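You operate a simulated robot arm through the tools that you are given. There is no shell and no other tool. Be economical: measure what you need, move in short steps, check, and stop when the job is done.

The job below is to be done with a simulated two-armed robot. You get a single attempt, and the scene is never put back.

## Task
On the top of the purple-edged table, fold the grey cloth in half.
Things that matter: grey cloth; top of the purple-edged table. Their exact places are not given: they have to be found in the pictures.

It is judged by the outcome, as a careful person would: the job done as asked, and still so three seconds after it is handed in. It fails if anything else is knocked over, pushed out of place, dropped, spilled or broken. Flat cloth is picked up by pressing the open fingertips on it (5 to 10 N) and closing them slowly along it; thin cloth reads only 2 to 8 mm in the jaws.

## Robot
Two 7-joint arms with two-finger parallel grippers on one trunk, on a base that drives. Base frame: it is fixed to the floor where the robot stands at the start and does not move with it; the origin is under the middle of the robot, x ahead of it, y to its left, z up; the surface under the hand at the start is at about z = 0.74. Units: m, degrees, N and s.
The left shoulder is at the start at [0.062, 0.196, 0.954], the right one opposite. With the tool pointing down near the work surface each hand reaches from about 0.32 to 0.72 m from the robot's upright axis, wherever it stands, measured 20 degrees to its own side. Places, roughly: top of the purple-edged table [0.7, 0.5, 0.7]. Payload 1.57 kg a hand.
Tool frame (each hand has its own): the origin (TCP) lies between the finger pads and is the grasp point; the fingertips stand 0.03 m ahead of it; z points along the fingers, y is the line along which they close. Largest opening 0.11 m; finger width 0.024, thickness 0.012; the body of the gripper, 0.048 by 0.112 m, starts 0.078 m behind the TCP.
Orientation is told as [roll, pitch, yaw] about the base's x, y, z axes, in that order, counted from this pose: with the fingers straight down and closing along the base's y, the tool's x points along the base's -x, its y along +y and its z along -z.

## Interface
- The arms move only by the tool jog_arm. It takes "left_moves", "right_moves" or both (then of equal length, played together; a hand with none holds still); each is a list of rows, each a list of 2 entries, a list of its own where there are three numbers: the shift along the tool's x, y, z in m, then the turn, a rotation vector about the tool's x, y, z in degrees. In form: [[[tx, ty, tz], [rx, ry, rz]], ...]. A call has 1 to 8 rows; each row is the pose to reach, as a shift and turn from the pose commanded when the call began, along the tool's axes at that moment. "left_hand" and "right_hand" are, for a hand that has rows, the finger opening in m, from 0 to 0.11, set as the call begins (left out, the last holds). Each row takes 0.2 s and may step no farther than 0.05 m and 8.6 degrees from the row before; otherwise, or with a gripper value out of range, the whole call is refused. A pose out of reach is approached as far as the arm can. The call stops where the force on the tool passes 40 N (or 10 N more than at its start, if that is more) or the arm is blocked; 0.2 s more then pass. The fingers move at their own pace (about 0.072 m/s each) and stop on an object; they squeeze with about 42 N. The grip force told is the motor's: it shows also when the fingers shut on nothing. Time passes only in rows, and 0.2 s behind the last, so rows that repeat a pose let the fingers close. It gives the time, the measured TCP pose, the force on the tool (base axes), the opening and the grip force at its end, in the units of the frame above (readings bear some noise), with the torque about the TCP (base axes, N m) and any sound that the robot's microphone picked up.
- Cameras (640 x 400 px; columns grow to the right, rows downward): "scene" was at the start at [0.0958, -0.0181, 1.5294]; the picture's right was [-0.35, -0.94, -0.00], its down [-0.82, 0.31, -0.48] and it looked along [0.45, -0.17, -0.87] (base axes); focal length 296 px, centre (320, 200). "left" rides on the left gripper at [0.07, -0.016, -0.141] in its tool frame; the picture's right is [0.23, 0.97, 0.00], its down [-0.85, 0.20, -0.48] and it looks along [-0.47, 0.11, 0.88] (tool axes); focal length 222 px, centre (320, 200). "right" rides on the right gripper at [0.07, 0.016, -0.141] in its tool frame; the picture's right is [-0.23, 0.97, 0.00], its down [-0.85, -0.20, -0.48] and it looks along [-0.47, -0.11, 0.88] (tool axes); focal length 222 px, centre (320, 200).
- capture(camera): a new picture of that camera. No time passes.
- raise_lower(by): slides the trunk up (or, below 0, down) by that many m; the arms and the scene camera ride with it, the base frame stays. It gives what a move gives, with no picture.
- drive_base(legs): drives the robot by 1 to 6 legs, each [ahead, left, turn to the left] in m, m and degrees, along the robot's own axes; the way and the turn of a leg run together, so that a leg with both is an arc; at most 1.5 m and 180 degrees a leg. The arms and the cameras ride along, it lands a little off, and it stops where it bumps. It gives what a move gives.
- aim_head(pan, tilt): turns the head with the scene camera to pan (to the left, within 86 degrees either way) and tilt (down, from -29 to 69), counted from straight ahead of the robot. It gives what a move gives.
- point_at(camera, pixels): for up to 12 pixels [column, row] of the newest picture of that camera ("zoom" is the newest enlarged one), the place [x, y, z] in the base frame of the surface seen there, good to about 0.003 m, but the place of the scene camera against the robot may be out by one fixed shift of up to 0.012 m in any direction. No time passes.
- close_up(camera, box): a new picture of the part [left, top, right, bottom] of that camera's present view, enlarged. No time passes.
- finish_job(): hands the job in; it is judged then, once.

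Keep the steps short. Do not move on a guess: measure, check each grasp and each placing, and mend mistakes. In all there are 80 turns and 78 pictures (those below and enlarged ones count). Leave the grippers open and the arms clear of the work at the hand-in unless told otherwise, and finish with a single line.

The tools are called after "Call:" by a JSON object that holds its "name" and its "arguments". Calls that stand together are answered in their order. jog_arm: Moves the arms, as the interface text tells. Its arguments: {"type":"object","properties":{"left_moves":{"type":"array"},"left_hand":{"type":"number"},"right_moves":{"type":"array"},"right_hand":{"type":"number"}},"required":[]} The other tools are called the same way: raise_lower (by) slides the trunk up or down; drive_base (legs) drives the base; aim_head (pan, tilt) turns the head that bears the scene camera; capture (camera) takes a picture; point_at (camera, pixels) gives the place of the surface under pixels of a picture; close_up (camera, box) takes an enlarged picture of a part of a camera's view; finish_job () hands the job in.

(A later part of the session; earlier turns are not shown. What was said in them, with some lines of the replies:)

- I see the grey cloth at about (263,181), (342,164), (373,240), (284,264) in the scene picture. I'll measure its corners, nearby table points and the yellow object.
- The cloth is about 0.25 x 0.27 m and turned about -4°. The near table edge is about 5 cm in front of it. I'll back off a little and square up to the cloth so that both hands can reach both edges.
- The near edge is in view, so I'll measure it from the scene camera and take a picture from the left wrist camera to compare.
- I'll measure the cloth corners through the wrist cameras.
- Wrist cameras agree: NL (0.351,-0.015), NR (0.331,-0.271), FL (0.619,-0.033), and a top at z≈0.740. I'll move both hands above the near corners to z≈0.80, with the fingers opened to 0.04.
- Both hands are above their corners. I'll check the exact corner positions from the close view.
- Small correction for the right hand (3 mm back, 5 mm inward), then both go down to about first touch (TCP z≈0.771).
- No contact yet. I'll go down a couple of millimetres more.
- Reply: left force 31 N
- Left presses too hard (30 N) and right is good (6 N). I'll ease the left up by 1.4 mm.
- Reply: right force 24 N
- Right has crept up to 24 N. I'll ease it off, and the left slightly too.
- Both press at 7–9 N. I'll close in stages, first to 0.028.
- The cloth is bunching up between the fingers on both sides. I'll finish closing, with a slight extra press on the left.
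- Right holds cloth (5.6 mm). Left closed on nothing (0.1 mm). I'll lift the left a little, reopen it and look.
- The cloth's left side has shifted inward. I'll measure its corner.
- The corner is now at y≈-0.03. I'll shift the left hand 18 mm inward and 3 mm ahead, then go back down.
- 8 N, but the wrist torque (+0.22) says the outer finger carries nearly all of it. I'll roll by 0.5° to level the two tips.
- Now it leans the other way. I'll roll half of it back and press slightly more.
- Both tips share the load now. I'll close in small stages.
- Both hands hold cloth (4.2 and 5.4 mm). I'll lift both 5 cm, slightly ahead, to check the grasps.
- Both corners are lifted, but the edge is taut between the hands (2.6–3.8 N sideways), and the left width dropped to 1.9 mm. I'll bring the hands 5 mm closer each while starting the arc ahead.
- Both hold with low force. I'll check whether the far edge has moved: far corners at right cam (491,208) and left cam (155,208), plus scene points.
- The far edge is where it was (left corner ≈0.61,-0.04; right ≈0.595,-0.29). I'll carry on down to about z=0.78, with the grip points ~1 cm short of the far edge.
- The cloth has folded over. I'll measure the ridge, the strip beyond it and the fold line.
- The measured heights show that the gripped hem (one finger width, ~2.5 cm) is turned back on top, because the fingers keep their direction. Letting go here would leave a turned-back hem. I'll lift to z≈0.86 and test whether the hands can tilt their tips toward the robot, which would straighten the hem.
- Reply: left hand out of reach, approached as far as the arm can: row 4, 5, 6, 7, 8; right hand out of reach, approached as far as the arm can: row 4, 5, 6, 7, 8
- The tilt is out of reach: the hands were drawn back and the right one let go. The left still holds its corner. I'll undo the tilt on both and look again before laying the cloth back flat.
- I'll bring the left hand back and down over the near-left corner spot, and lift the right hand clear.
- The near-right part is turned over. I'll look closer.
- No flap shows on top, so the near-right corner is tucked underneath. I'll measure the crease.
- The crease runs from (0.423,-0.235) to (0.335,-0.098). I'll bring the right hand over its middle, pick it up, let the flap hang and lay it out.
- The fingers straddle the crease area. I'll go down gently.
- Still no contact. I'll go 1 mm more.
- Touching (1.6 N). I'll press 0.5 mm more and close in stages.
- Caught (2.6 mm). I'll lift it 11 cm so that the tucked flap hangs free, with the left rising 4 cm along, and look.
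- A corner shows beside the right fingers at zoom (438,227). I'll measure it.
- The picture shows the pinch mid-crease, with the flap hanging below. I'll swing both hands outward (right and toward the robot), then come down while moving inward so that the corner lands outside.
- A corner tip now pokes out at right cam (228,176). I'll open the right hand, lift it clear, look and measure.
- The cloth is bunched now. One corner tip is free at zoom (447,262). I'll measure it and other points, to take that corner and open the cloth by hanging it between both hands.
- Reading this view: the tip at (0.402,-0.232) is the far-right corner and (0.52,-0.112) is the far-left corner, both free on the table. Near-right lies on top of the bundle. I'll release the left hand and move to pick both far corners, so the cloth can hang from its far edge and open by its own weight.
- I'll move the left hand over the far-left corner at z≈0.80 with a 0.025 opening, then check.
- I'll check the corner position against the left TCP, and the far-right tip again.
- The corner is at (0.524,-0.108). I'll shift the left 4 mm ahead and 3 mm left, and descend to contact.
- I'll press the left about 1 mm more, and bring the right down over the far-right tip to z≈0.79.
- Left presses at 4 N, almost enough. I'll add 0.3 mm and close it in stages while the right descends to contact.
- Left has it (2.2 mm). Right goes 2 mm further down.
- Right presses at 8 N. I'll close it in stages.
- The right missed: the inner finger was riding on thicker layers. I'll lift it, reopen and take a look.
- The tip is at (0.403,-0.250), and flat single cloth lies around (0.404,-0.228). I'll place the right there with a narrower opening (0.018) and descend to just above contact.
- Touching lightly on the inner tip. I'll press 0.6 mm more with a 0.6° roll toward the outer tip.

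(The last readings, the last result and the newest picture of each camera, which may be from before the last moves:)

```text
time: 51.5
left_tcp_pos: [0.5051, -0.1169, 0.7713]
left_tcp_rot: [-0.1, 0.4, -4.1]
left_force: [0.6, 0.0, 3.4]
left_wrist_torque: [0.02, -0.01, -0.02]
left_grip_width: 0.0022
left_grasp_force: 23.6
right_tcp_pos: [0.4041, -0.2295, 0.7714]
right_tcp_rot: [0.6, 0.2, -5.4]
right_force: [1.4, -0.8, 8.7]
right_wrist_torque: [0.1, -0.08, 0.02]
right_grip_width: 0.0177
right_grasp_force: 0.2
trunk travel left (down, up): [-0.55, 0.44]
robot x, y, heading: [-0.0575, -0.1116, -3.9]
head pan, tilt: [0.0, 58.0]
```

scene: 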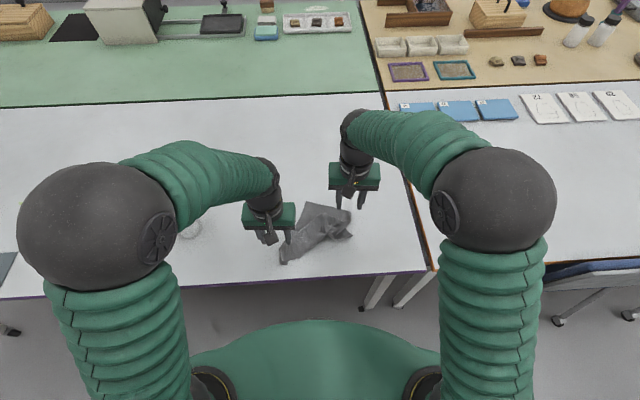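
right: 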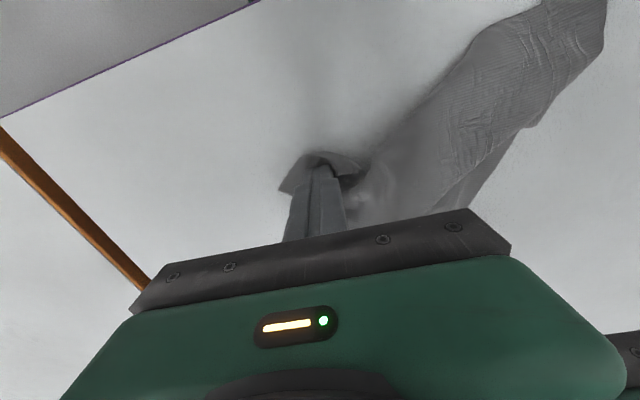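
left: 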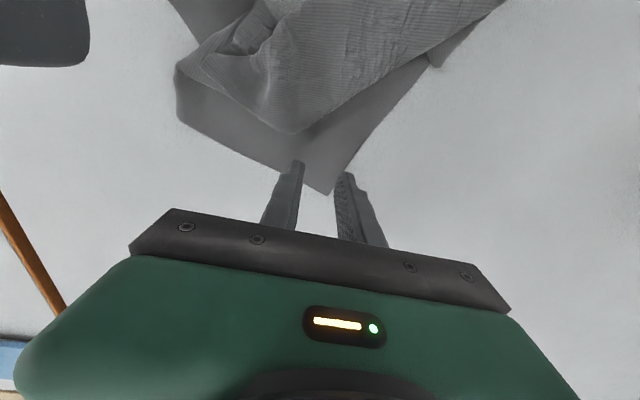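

Still mostly on the inner tip. I'll roll 0.8° more, then close.

Call:
{"name": "jog_arm", "arguments": {"right_moves": [[[0, 0, 0.0001], [-0.8, 0, 0]], [[0, 0, 0.0001], [-0.8, 0, 0]]]}}

Call:
{"name": "jog_arm", "arguments": {"right_moves": [[[0, 0, 0.0002], [0, 0, 0]]], "right_hand": 0.01}}

Call:
{"name": "jog_arm", "arguments": {"right_moves": [[[0, 0, 0], [0, 0, 0]], [[0, 0, 0], [0, 0, 0]]], "right_hand": 0}}

```text
time: 52.1
left_tcp_pos: [0.5039, -0.1171, 0.7722]
left_tcp_rot: [-0.1, 0.2, -3.9]
left_force: [1.1, 0.2, 2.4]
left_wrist_torque: [-0.02, -0.03, -0.02]
left_grip_width: 0.0018
left_grasp_force: 23.8
right_tcp_pos: [0.4042, -0.2283, 0.7714]
right_tcp_rot: [1.4, 0.2, -5.4]
right_force: [-0.5, -3.1, 13.3]
right_wrist_torque: [-0.09, -0.04, -0.04]
right_grip_width: 0.0179
right_grasp_force: 0.0
trunk travel left (down, up): [-0.55, 0.44]
robot x, y, heading: [-0.0619, -0.1091, -3.8]
head pan, tilt: [0.0, 58.0]
```

```text
time: 52.5
left_tcp_pos: [0.5055, -0.1159, 0.771]
left_tcp_rot: [0.0, 0.3, -3.9]
left_force: [0.5, -0.4, 2.2]
left_wrist_torque: [-0.01, -0.01, -0.02]
left_grip_width: 0.0021
left_grasp_force: 23.7
right_tcp_pos: [0.4038, -0.2285, 0.7709]
right_tcp_rot: [1.4, 0.3, -5.4]
right_force: [1.3, 0.2, 13.0]
right_wrist_torque: [0.08, -0.18, -0.02]
right_grip_width: 0.0086
right_grasp_force: 0.0
trunk travel left (down, up): [-0.55, 0.44]
robot x, y, heading: [-0.0609, -0.1139, -4.1]
head pan, tilt: [0.0, 58.0]
```

```text
time: 53.1
left_tcp_pos: [0.5048, -0.1167, 0.7708]
left_tcp_rot: [-0.1, 0.3, -3.9]
left_force: [-1.2, -1.2, 1.4]
left_wrist_torque: [-0.02, 0.03, -0.02]
left_grip_width: 0.0019
left_grasp_force: 23.9
right_tcp_pos: [0.4042, -0.2278, 0.7721]
right_tcp_rot: [1.3, 0.2, -5.4]
right_force: [1.4, 1.8, 14.0]
right_wrist_torque: [0.11, -0.18, 0.01]
right_grip_width: 0.002
right_grasp_force: 23.3
trunk travel left (down, up): [-0.55, 0.44]
robot x, y, heading: [-0.0584, -0.1084, -3.9]
head pan, tilt: [0.0, 58.0]
```

Both far corners are held (2 mm each). I'll lift both 0.28 m and spread them to about 0.195 m apart, so the cloth hangs from its far edge.

Call:
{"name": "jog_arm", "arguments": {"left_moves": [[[0, 0, -0.03], [0, 0, 0]], [[0.005, 0.006, -0.065], [0, 0, 0]], [[0.01, 0.013, -0.1], [0, 0, 0]], [[0.02, 0.026, -0.14], [0, 0, 0]], [[0.03, 0.039, -0.18], [0, 0, 0]], [[0.04, 0.052, -0.22], [0, 0, 0]], [[0.0495, 0.064, -0.255], [0, 0, 0]], [[0.0495, 0.064, -0.28], [0, 0, 0]]], "right_moves": [[[0, 0, -0.03], [0, 0, 0]], [[-0.004, -0.001, -0.065], [0, 0, 0]], [[-0.008, -0.002, -0.1], [0, 0, 0]], [[-0.016, -0.004, -0.14], [0, 0, 0]], [[-0.025, -0.007, -0.18], [0, 0, 0]], [[-0.034, -0.01, -0.22], [0, 0, 0]], [[-0.0424, -0.013, -0.255], [0, 0, 0]], [[-0.0424, -0.013, -0.28], [0, 0, 0]]]}}

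Call:
{"name": "capture", "arguments": {"camera": "scene"}}

Call:
{"name": "capture", "arguments": {"camera": "left"}}

```text
time: 54.9
left_tcp_pos: [0.4627, -0.0488, 1.0507]
left_tcp_rot: [0.0, 0.3, -4.0]
left_force: [-0.1, -0.2, 0.6]
left_wrist_torque: [-0.01, -0.04, -0.02]
left_grip_width: 0.0022
left_grasp_force: 23.4
right_tcp_pos: [0.4453, -0.2526, 1.0514]
right_tcp_rot: [1.4, 0.3, -5.3]
right_force: [-0.4, 0.4, 0.7]
right_wrist_torque: [0.04, -0.02, 0.05]
right_grip_width: 0.0017
right_grasp_force: 23.4
trunk travel left (down, up): [-0.55, 0.44]
robot x, y, heading: [-0.0633, -0.1106, -4.1]
head pan, tilt: [0.0, 58.0]
```

```text
27 pictures are left
```

scene: 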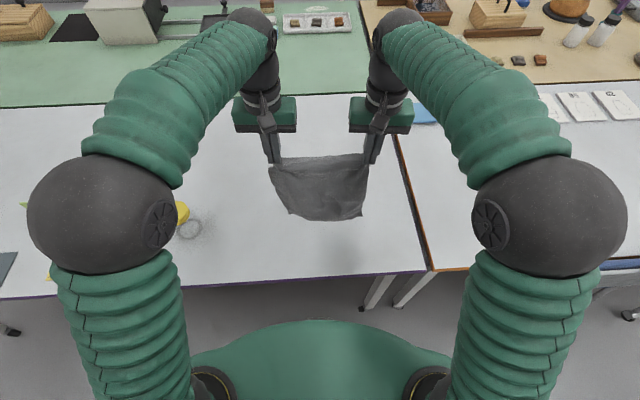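

```text
26 pictures are left
```

left: 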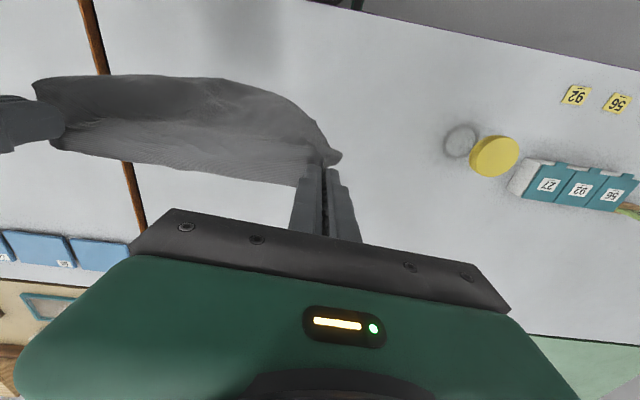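

Excellent: the cloth hangs open from its far edge. I'll use this for the fold: carry it ahead to x≈0.59, lay the lower half coming back toward the robot, then lay the upper half going ahead. In that order the gripped hem does not flip. First the carry.

Call:
{"name": "jog_arm", "arguments": {"left_moves": [[[-0.02, 0, 0], [0, 0, 0]], [[-0.045, 0, 0], [0, 0, 0]], [[-0.07, 0, 0], [0, 0, 0]], [[-0.095, 0, 0], [0, 0, 0]], [[-0.115, 0, 0], [0, 0, 0]], [[-0.13, 0, 0], [0, 0, 0]], [[-0.13, 0, 0], [0, 0, 0]], [[-0.13, 0, 0], [0, 0, 0]]], "right_moves": [[[-0.02, 0, 0], [0, 0, 0]], [[-0.045, 0, 0], [0, 0, 0]], [[-0.07, 0, 0], [0, 0, 0]], [[-0.095, 0, 0], [0, 0, 0]], [[-0.115, 0, 0], [0, 0, 0]], [[-0.13, 0, 0], [0, 0, 0]], [[-0.13, 0, 0], [0, 0, 0]], [[-0.13, 0, 0], [0, 0, 0]]]}}

Call:
{"name": "capture", "arguments": {"camera": "scene"}}

Call:
{"name": "capture", "arguments": {"camera": "right"}}

```text
time: 56.7
left_tcp_pos: [0.5783, -0.0517, 1.0448]
left_tcp_rot: [-0.2, 0.4, -4.1]
left_force: [0.5, -3.2, -0.4]
left_wrist_torque: [-0.08, 0.01, -0.03]
left_grip_width: 0.002
left_grasp_force: 23.4
left hand out of reach, approached as far as the arm can: row 5, 6, 7, 8
right_tcp_pos: [0.5632, -0.2655, 1.049]
right_tcp_rot: [1.4, 0.4, -5.5]
right_force: [1.1, 3.2, 0.2]
right_wrist_torque: [0.09, -0.01, 0.05]
right_grip_width: 0.0018
right_grasp_force: 23.7
right hand out of reach, approached as far as the arm can: row 6, 7, 8
trunk travel left (down, up): [-0.55, 0.44]
robot x, y, heading: [-0.0599, -0.112, -3.9]
head pan, tilt: [0.0, 58.0]
```

```text
25 pictures are left
```

scene: 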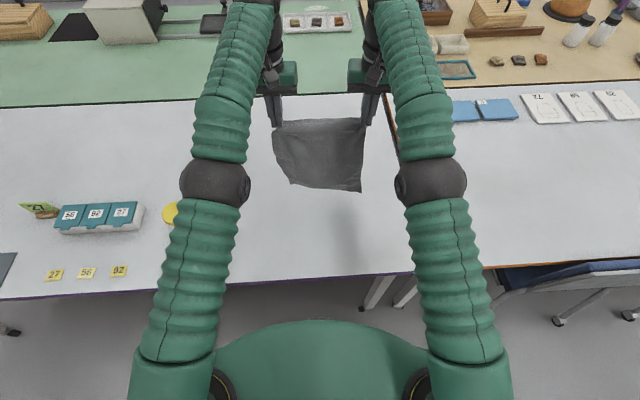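

```text
24 pictures are left
```

right: 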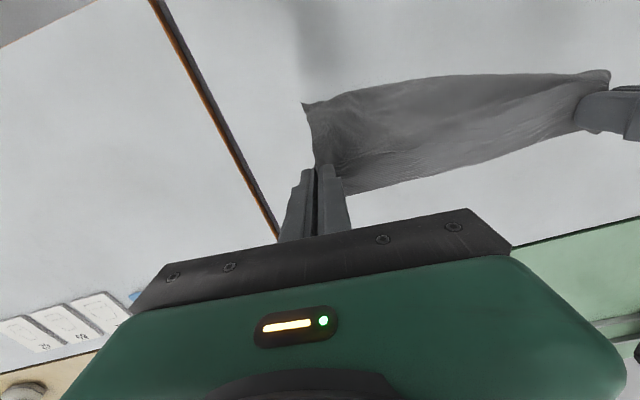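

I'll measure the bottom edge.

Call:
{"name": "point_at", "arguments": {"camera": "scene", "pixels": [[359, 188], [325, 186], [293, 182], [278, 158], [320, 150], [362, 150]]}}

Call:
{"name": "close_up", "arguments": {"camera": "scene", "box": [255, 105, 385, 205]}}

```text
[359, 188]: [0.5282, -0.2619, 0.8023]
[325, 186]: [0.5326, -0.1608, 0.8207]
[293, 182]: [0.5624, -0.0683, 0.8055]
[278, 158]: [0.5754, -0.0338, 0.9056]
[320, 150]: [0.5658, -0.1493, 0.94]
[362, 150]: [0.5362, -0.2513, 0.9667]
```

```text
4.00 times, centred on (320, 155) of scene
```

zoom: 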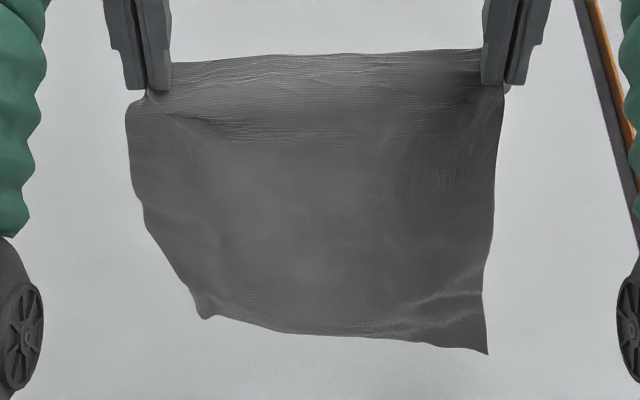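

The cloth hangs clean, with the bottom about 5 cm above the table at x≈0.54. I'll ease the side tension and lower it 4.5 cm, holding to let the swing settle.

Call:
{"name": "jog_arm", "arguments": {"left_moves": [[[0, -0.003, 0.015], [0, 0, 0]], [[0, -0.003, 0.03], [0, 0, 0]], [[0, -0.003, 0.045], [0, 0, 0]], [[0, -0.003, 0.045], [0, 0, 0]], [[0, -0.003, 0.045], [0, 0, 0]], [[0, -0.003, 0.045], [0, 0, 0]]], "right_moves": [[[0, 0.003, 0.015], [0, 0, 0]], [[0, 0.003, 0.03], [0, 0, 0]], [[0, 0.003, 0.045], [0, 0, 0]], [[0, 0.003, 0.045], [0, 0, 0]], [[0, 0.003, 0.045], [0, 0, 0]], [[0, 0.003, 0.045], [0, 0, 0]]]}}

Call:
{"name": "capture", "arguments": {"camera": "scene"}}

```text
time: 58.1
left_tcp_pos: [0.5752, -0.0555, 1.0002]
left_tcp_rot: [-0.1, 0.3, -3.9]
left_force: [-0.3, -0.4, -0.3]
left_wrist_torque: [0.0, -0.01, -0.01]
left_grip_width: 0.002
left_grasp_force: 23.8
right_tcp_pos: [0.5619, -0.2604, 1.0043]
right_tcp_rot: [1.5, 0.3, -5.4]
right_force: [0.0, 0.1, -0.2]
right_wrist_torque: [0.02, -0.02, -0.04]
right_grip_width: 0.0018
right_grasp_force: 23.3
trunk travel left (down, up): [-0.55, 0.44]
robot x, y, heading: [-0.0564, -0.1078, -3.9]
head pan, tilt: [0.0, 58.0]
```

```text
22 pictures are left
```

scene: 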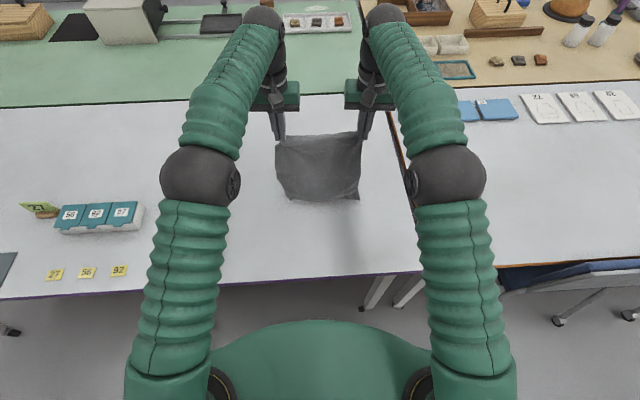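

The bottom is just above the table. Now I'll move back and down to lay the lower half.

Call:
{"name": "jog_arm", "arguments": {"left_moves": [[[0.035, 0, 0.018], [0, 0, 0]], [[0.07, 0, 0.038], [0, 0, 0]], [[0.1, 0, 0.062], [0, 0, 0]], [[0.125, 0, 0.085], [0, 0, 0]], [[0.145, 0, 0.103], [0, 0, 0]], [[0.157, 0, 0.115], [0, 0, 0]], [[0.157, 0, 0.115], [0, 0, 0]]], "right_moves": [[[0.035, 0, 0.02], [0, 0, 0]], [[0.07, 0, 0.041], [0, 0, 0]], [[0.1, 0, 0.066], [0, 0, 0]], [[0.125, 0, 0.089], [0, 0, 0]], [[0.145, 0, 0.107], [0, 0, 0]], [[0.157, 0, 0.119], [0, 0, 0]], [[0.157, 0, 0.119], [0, 0, 0]]]}}

Call:
{"name": "capture", "arguments": {"camera": "scene"}}

Call:
{"name": "capture", "arguments": {"camera": "left"}}

Call:
{"name": "capture", "arguments": {"camera": "right"}}

```text
time: 59.7
left_tcp_pos: [0.4184, -0.0432, 0.8857]
left_tcp_rot: [-0.1, 0.3, -4.1]
left_force: [1.1, -0.1, 0.1]
left_wrist_torque: [-0.03, -0.01, 0.03]
left_grip_width: 0.0021
left_grasp_force: 23.3
right_tcp_pos: [0.4049, -0.2419, 0.886]
right_tcp_rot: [1.4, 0.3, -5.4]
right_force: [-0.2, 0.2, -0.4]
right_wrist_torque: [0.0, -0.01, -0.01]
right_grip_width: 0.0019
right_grasp_force: 24.1
trunk travel left (down, up): [-0.55, 0.44]
robot x, y, heading: [-0.0601, -0.1096, -4.0]
head pan, tilt: [0.0, 58.0]
```

```text
21 pictures are left
```

scene: 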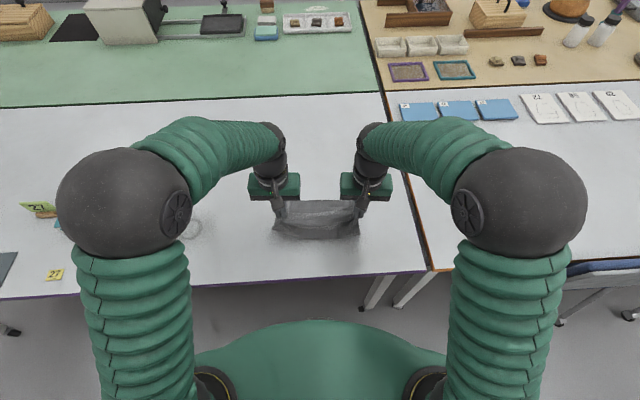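

```text
20 pictures are left
```

left: 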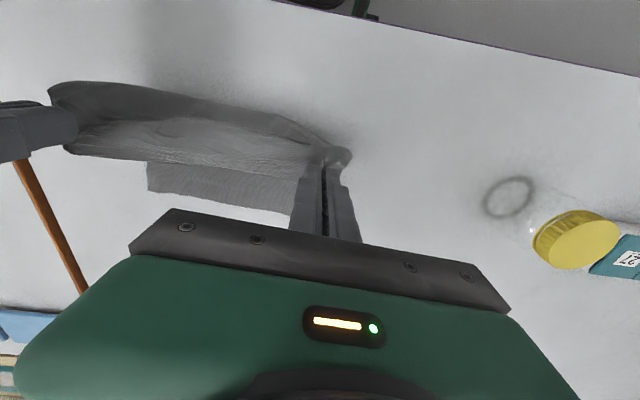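

```text
19 pictures are left
```

right: 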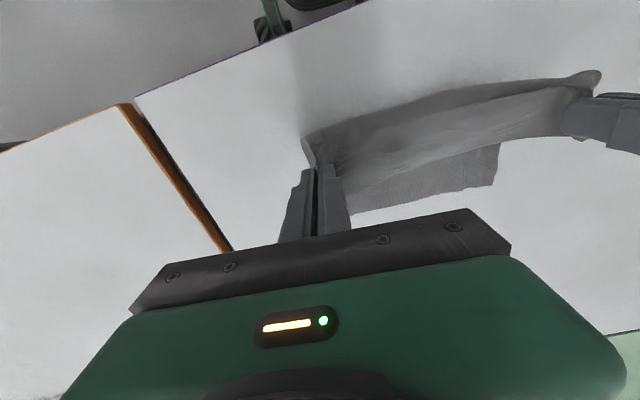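

The lower half now lies ahead of the hands. I'll measure the laid edge and the bottom of the hang.

Call:
{"name": "point_at", "arguments": {"camera": "left", "pixels": [[151, 188], [220, 198], [290, 211], [153, 168]]}}

Call:
{"name": "point_at", "arguments": {"camera": "right", "pixels": [[491, 183], [420, 197], [355, 211], [495, 150]]}}

Call:
{"name": "point_at", "arguments": {"camera": "scene", "pixels": [[276, 236], [318, 237], [357, 234], [318, 225], [358, 222], [275, 224]]}}

```text
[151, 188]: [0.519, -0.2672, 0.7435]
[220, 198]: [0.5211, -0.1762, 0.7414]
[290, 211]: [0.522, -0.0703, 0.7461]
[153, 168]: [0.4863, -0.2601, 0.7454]
```

```text
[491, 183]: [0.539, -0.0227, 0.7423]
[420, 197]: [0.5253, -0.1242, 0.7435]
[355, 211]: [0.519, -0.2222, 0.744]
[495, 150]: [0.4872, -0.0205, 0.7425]
```

```text
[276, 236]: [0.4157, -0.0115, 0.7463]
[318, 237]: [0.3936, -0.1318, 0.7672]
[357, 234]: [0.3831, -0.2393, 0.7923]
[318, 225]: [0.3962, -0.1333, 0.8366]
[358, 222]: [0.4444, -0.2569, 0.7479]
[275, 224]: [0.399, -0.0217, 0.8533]
```

The laid edge runs straight from (0.541,-0.022) to (0.520,-0.268). I'll bring the held edge forward and down in an arc onto it.

Call:
{"name": "jog_arm", "arguments": {"left_moves": [[[-0.025, 0.002, 0.006], [0, 0, 0]], [[-0.05, 0.004, 0.018], [0, 0, 0]], [[-0.07, 0.0055, 0.034], [0, 0, 0]], [[-0.086, 0.007, 0.053], [0, 0, 0]], [[-0.098, 0.008, 0.074], [0, 0, 0]], [[-0.1055, 0.0085, 0.095], [0, 0, 0]], [[-0.1073, 0.0085, 0.107], [0, 0, 0]], [[-0.1073, 0.0085, 0.107], [0, 0, 0]]], "right_moves": [[[-0.024, 0.0005, 0.006], [0, 0, 0]], [[-0.047, 0.001, 0.018], [0, 0, 0]], [[-0.066, 0.0015, 0.034], [0, 0, 0]], [[-0.081, 0.002, 0.053], [0, 0, 0]], [[-0.092, 0.0023, 0.074], [0, 0, 0]], [[-0.0985, 0.0023, 0.095], [0, 0, 0]], [[-0.1003, 0.0023, 0.107], [0, 0, 0]], [[-0.1003, 0.0023, 0.107], [0, 0, 0]]]}}

Call:
{"name": "capture", "arguments": {"camera": "left"}}

Call:
{"name": "capture", "arguments": {"camera": "right"}}

Call:
{"name": "close_up", "arguments": {"camera": "scene", "box": [245, 150, 395, 260]}}

```text
time: 61.5
left_tcp_pos: [0.5241, -0.0402, 0.7777]
left_tcp_rot: [-0.1, 0.4, -4.0]
left_force: [0.3, 0.0, 1.2]
left_wrist_torque: [-0.01, -0.01, -0.02]
left_grip_width: 0.0019
left_grasp_force: 23.7
right_tcp_pos: [0.5048, -0.2458, 0.7816]
right_tcp_rot: [1.4, 0.2, -5.5]
right_force: [-0.2, 0.5, 0.3]
right_wrist_torque: [0.02, -0.02, 0.02]
right_grip_width: 0.0018
right_grasp_force: 23.9
trunk travel left (down, up): [-0.55, 0.44]
robot x, y, heading: [-0.0622, -0.1118, -4.0]
head pan, tilt: [0.0, 58.0]
```

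```text
18 pictures are left
```

left: 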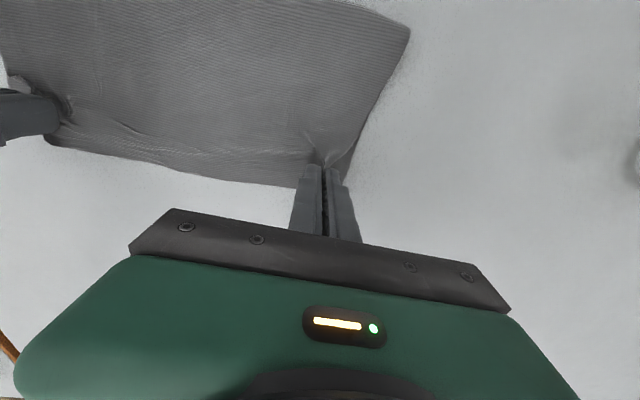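

```text
17 pictures are left
```

right: 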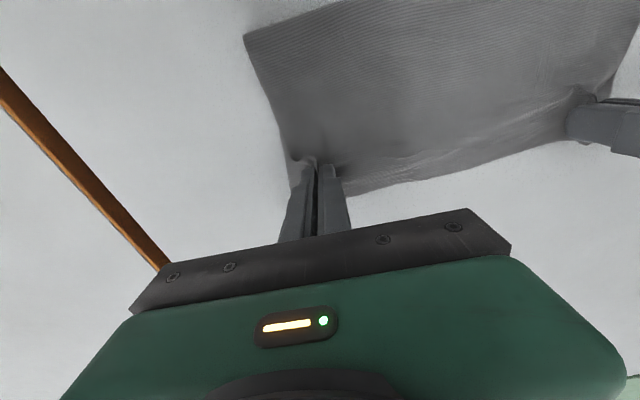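

```text
3.64 times, centred on (320, 205) of scene
```

zoom: 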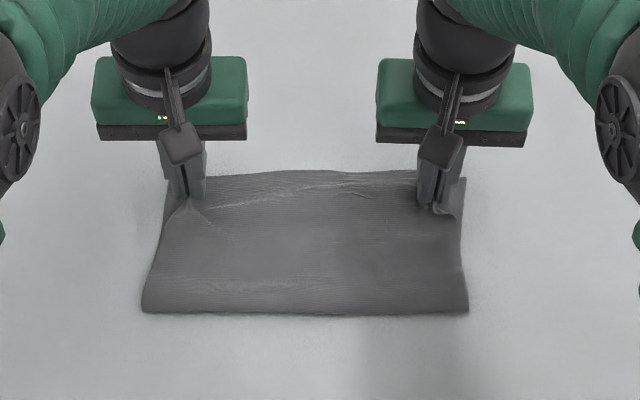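

A clean half fold. I'll lower the tips to the cloth, open the fingers a little, then lift straight up.

Call:
{"name": "jog_arm", "arguments": {"left_moves": [[[0, 0, 0.0025], [0, 0, 0]], [[0, 0, 0.0045], [0, 0, 0]], [[0, 0, 0.0045], [0, 0, 0]]], "right_moves": [[[0, 0, 0.004], [0, 0, 0]], [[0, 0, 0.0075], [0, 0, 0]], [[0, 0, 0.0075], [0, 0, 0]]]}}

Call:
{"name": "jog_arm", "arguments": {"left_moves": [[[0, 0, 0], [0, 0, 0]], [[0, 0, 0], [0, 0, 0]], [[0, 0, -0.01], [0, 0, 0]], [[0, 0, -0.03], [0, 0, 0]], [[0, 0, -0.06], [0, 0, 0]], [[0, 0, -0.1], [0, 0, 0]]], "right_moves": [[[0, 0, 0], [0, 0, 0]], [[0, 0, 0], [0, 0, 0]], [[0, 0, -0.01], [0, 0, 0]], [[0, 0, -0.03], [0, 0, 0]], [[0, 0, -0.06], [0, 0, 0]], [[0, 0, -0.1], [0, 0, 0]]], "left_hand": 0.03, "right_hand": 0.03}}

Call:
{"name": "capture", "arguments": {"camera": "left"}}

Call:
{"name": "capture", "arguments": {"camera": "right"}}

Call:
{"name": "close_up", "arguments": {"camera": "scene", "box": [245, 150, 395, 260]}}

```text
time: 62.3
left_tcp_pos: [0.5249, -0.0413, 0.7744]
left_tcp_rot: [-0.1, 0.2, -3.9]
left_force: [0.3, -0.7, 0.2]
left_wrist_torque: [-0.03, 0.01, 0.02]
left_grip_width: 0.0019
left_grasp_force: 22.7
right_tcp_pos: [0.504, -0.2463, 0.7719]
right_tcp_rot: [1.2, 0.4, -5.4]
right_force: [0.0, 0.1, 2.3]
right_wrist_torque: [0.01, 0.06, 0.0]
right_grip_width: 0.002
right_grasp_force: 23.8
trunk travel left (down, up): [-0.55, 0.44]
robot x, y, heading: [-0.0608, -0.1108, -4.2]
head pan, tilt: [0.0, 58.0]
```

```text
time: 63.7
left_tcp_pos: [0.5228, -0.0438, 0.8749]
left_tcp_rot: [-0.2, 0.3, -3.9]
left_force: [0.0, -0.1, -0.4]
left_wrist_torque: [-0.02, -0.06, 0.03]
left_grip_width: 0.0299
left_grasp_force: 0.0
right_tcp_pos: [0.5016, -0.2489, 0.8715]
right_tcp_rot: [1.4, 0.2, -5.4]
right_force: [0.0, -0.6, 0.3]
right_wrist_torque: [-0.01, -0.04, 0.04]
right_grip_width: 0.03
right_grasp_force: 0.1
trunk travel left (down, up): [-0.55, 0.44]
robot x, y, heading: [-0.0582, -0.1096, -3.8]
head pan, tilt: [0.0, 58.0]
```

```text
15 pictures are left
```

left: 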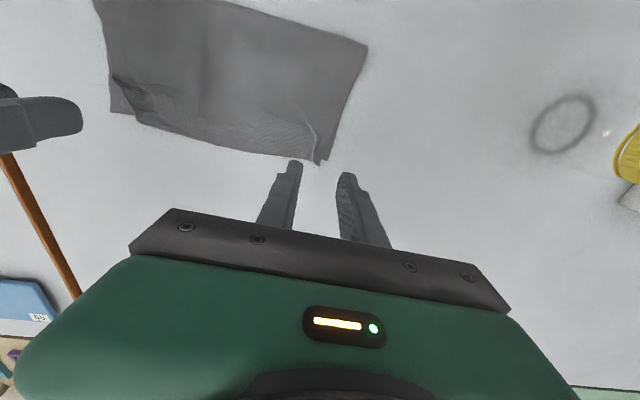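

```text
14 pictures are left
```

right: 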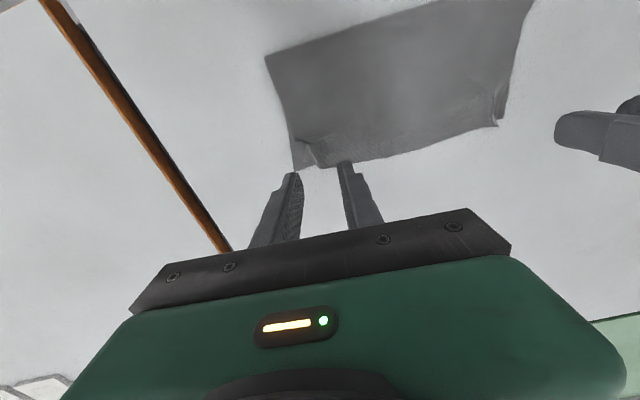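

```text
3.64 times, centred on (320, 205) of scene
```

zoom: 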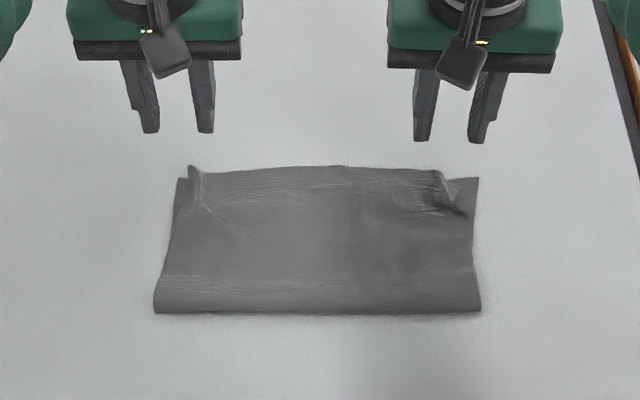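

The fold holds, with its edges matched. The two released corners have small puckers. I'll smooth them once: nearly closed tips lightly on the pucker, opened to spread it, then lifted.

Call:
{"name": "jog_arm", "arguments": {"left_moves": [[[0, 0, 0.03], [0, 0, 0]], [[0, 0, 0.06], [0, 0, 0]], [[0, 0, 0.09], [0, 0, 0]], [[0, 0, 0.1], [0, 0, 0]], [[0, 0, 0.1012], [0, 0, 0]], [[0, 0, 0.1012], [0, 0, 0]]], "right_moves": [[[0, 0, 0.03], [0, 0, 0]], [[0, 0, 0.06], [0, 0, 0]], [[0, 0, 0.09], [0, 0, 0]], [[0, 0, 0.098], [0, 0, 0]], [[0, 0, 0.0998], [0, 0, 0]], [[0, 0, 0.0998], [0, 0, 0]]], "left_hand": 0.004, "right_hand": 0.004}}

```text
time: 65.1
left_tcp_pos: [0.5251, -0.0445, 0.7713]
left_tcp_rot: [-0.2, 0.3, -3.9]
left_force: [-0.4, 0.4, 0.2]
left_wrist_torque: [0.03, -0.04, 0.0]
left_grip_width: 0.0039
left_grasp_force: 0.0
right_tcp_pos: [0.5043, -0.2475, 0.7715]
right_tcp_rot: [1.4, 0.2, -5.4]
right_force: [-0.2, -0.4, 4.4]
right_wrist_torque: [-0.02, 0.04, -0.05]
right_grip_width: 0.0039
right_grasp_force: 0.0
trunk travel left (down, up): [-0.55, 0.44]
robot x, y, heading: [-0.0617, -0.1125, -4.1]
head pan, tilt: [0.0, 58.0]
```

Right presses at 4 N and left is just short. I'll lower the left 0.6 mm, then open both.

Call:
{"name": "jog_arm", "arguments": {"left_moves": [[[0, 0, 0.0007], [0, 0, 0]], [[0, 0, 0.0007], [0, 0, 0]]]}}

Call:
{"name": "jog_arm", "arguments": {"left_moves": [[[0, 0, 0], [0, 0, 0]], [[0, 0, 0], [0, 0, 0]], [[0, 0, 0], [0, 0, 0]], [[0, 0, -0.02], [0, 0, 0]], [[0, 0, -0.06], [0, 0, 0]], [[0, 0, -0.1], [0, 0, 0]]], "right_moves": [[[0, 0, 0], [0, 0, 0]], [[0, 0, 0], [0, 0, 0]], [[0, 0, 0], [0, 0, 0]], [[0, 0, -0.02], [0, 0, 0]], [[0, 0, -0.06], [0, 0, 0]], [[0, 0, -0.1], [0, 0, 0]]], "left_hand": 0.05, "right_hand": 0.05}}

Call:
{"name": "close_up", "arguments": {"camera": "scene", "box": [245, 150, 395, 260]}}

Call:
{"name": "capture", "arguments": {"camera": "right"}}

```text
time: 65.7
left_tcp_pos: [0.5236, -0.0422, 0.7717]
left_tcp_rot: [-0.1, 0.2, -3.9]
left_force: [0.7, 0.4, 2.4]
left_wrist_torque: [-0.02, -0.04, -0.01]
left_grip_width: 0.0038
left_grasp_force: 0.2
right_tcp_pos: [0.5046, -0.2472, 0.7722]
right_tcp_rot: [1.3, 0.3, -5.4]
right_force: [0.0, 0.7, 4.5]
right_wrist_torque: [-0.04, 0.01, -0.01]
right_grip_width: 0.0037
right_grasp_force: 0.2
trunk travel left (down, up): [-0.55, 0.44]
robot x, y, heading: [-0.0604, -0.1113, -4.0]
head pan, tilt: [0.0, 58.0]
```

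```text
time: 67.1
left_tcp_pos: [0.527, -0.0418, 0.8729]
left_tcp_rot: [-0.1, 0.4, -3.9]
left_force: [-0.6, 0.0, 0.0]
left_wrist_torque: [0.0, -0.03, 0.04]
left_grip_width: 0.0499
left_grasp_force: 0.1
right_tcp_pos: [0.5023, -0.2479, 0.8719]
right_tcp_rot: [1.3, 0.2, -5.5]
right_force: [-0.1, 0.8, -0.3]
right_wrist_torque: [0.03, -0.01, -0.02]
right_grip_width: 0.0498
right_grasp_force: 0.1
trunk travel left (down, up): [-0.55, 0.44]
robot x, y, heading: [-0.061, -0.1105, -4.0]
head pan, tilt: [0.0, 58.0]
```

```text
3.64 times, centred on (320, 205) of scene
```

zoom: 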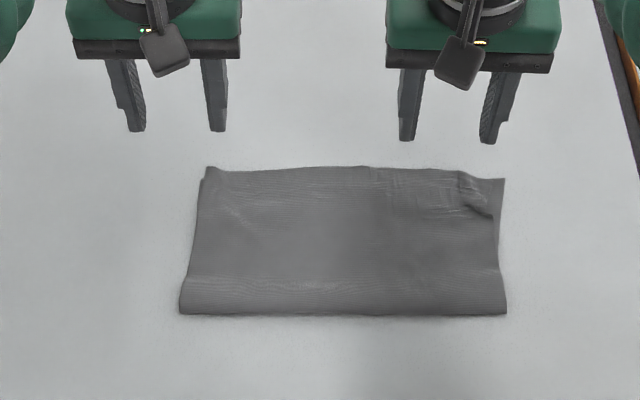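

```text
11 pictures are left
```

right: 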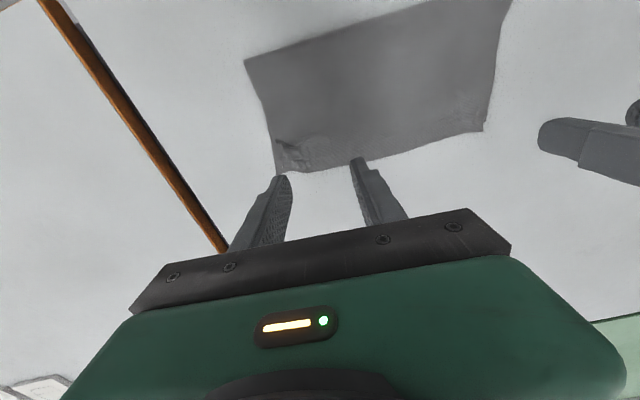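

The left corner is now flat, and only a small pucker remains at the right. The fold is neat and lies on the table. I'll lift the arms clear with the grippers open.

Call:
{"name": "jog_arm", "arguments": {"left_moves": [[[0, 0, -0.03], [0, 0, 0]], [[0.02, 0, -0.06], [0, 0, 0]], [[0.05, 0.02, -0.08], [0, 0, 0]], [[0.08, 0.04, -0.1], [0, 0, 0]], [[0.11, 0.06, -0.12], [0, 0, 0]], [[0.13, 0.09, -0.12], [0, 0, 0]]], "right_moves": [[[0, 0, -0.03], [0, 0, 0]], [[0.02, 0, -0.06], [0, 0, 0]], [[0.05, -0.02, -0.08], [0, 0, 0]], [[0.08, -0.04, -0.1], [0, 0, 0]], [[0.11, -0.06, -0.12], [0, 0, 0]], [[0.13, -0.09, -0.12], [0, 0, 0]]], "left_hand": 0.11, "right_hand": 0.11}}

Call:
{"name": "capture", "arguments": {"camera": "scene"}}

```text
time: 68.5
left_tcp_pos: [0.4014, 0.0567, 0.9917]
left_tcp_rot: [-0.2, 0.3, -4.0]
left_force: [1.3, 0.6, -0.4]
left_wrist_torque: [-0.01, 0.0, 0.01]
left_grip_width: 0.11
left_grasp_force: 0.0
right_tcp_pos: [0.3664, -0.3293, 0.9881]
right_tcp_rot: [1.3, 0.4, -5.3]
right_force: [-0.5, -0.1, 0.0]
right_wrist_torque: [-0.02, -0.02, 0.0]
right_grip_width: 0.1103
right_grasp_force: 0.2
trunk travel left (down, up): [-0.55, 0.44]
robot x, y, heading: [-0.0597, -0.1107, -3.9]
head pan, tilt: [0.0, 58.0]
```

```text
10 pictures are left
```

scene: 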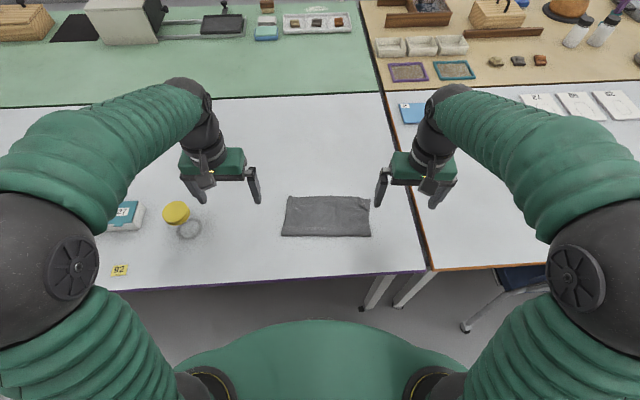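

The cloth lies folded in half, the arms are clear and nothing else has moved. Handing in.

Call:
{"name": "finish_job", "arguments": {}}

```text
The job is handed in.
```

The grey cloth lies folded in half on the purple-edged table, with its edges matched except for a small pucker at the far right corner; both grippers are open and clear, and nothing else was moved.
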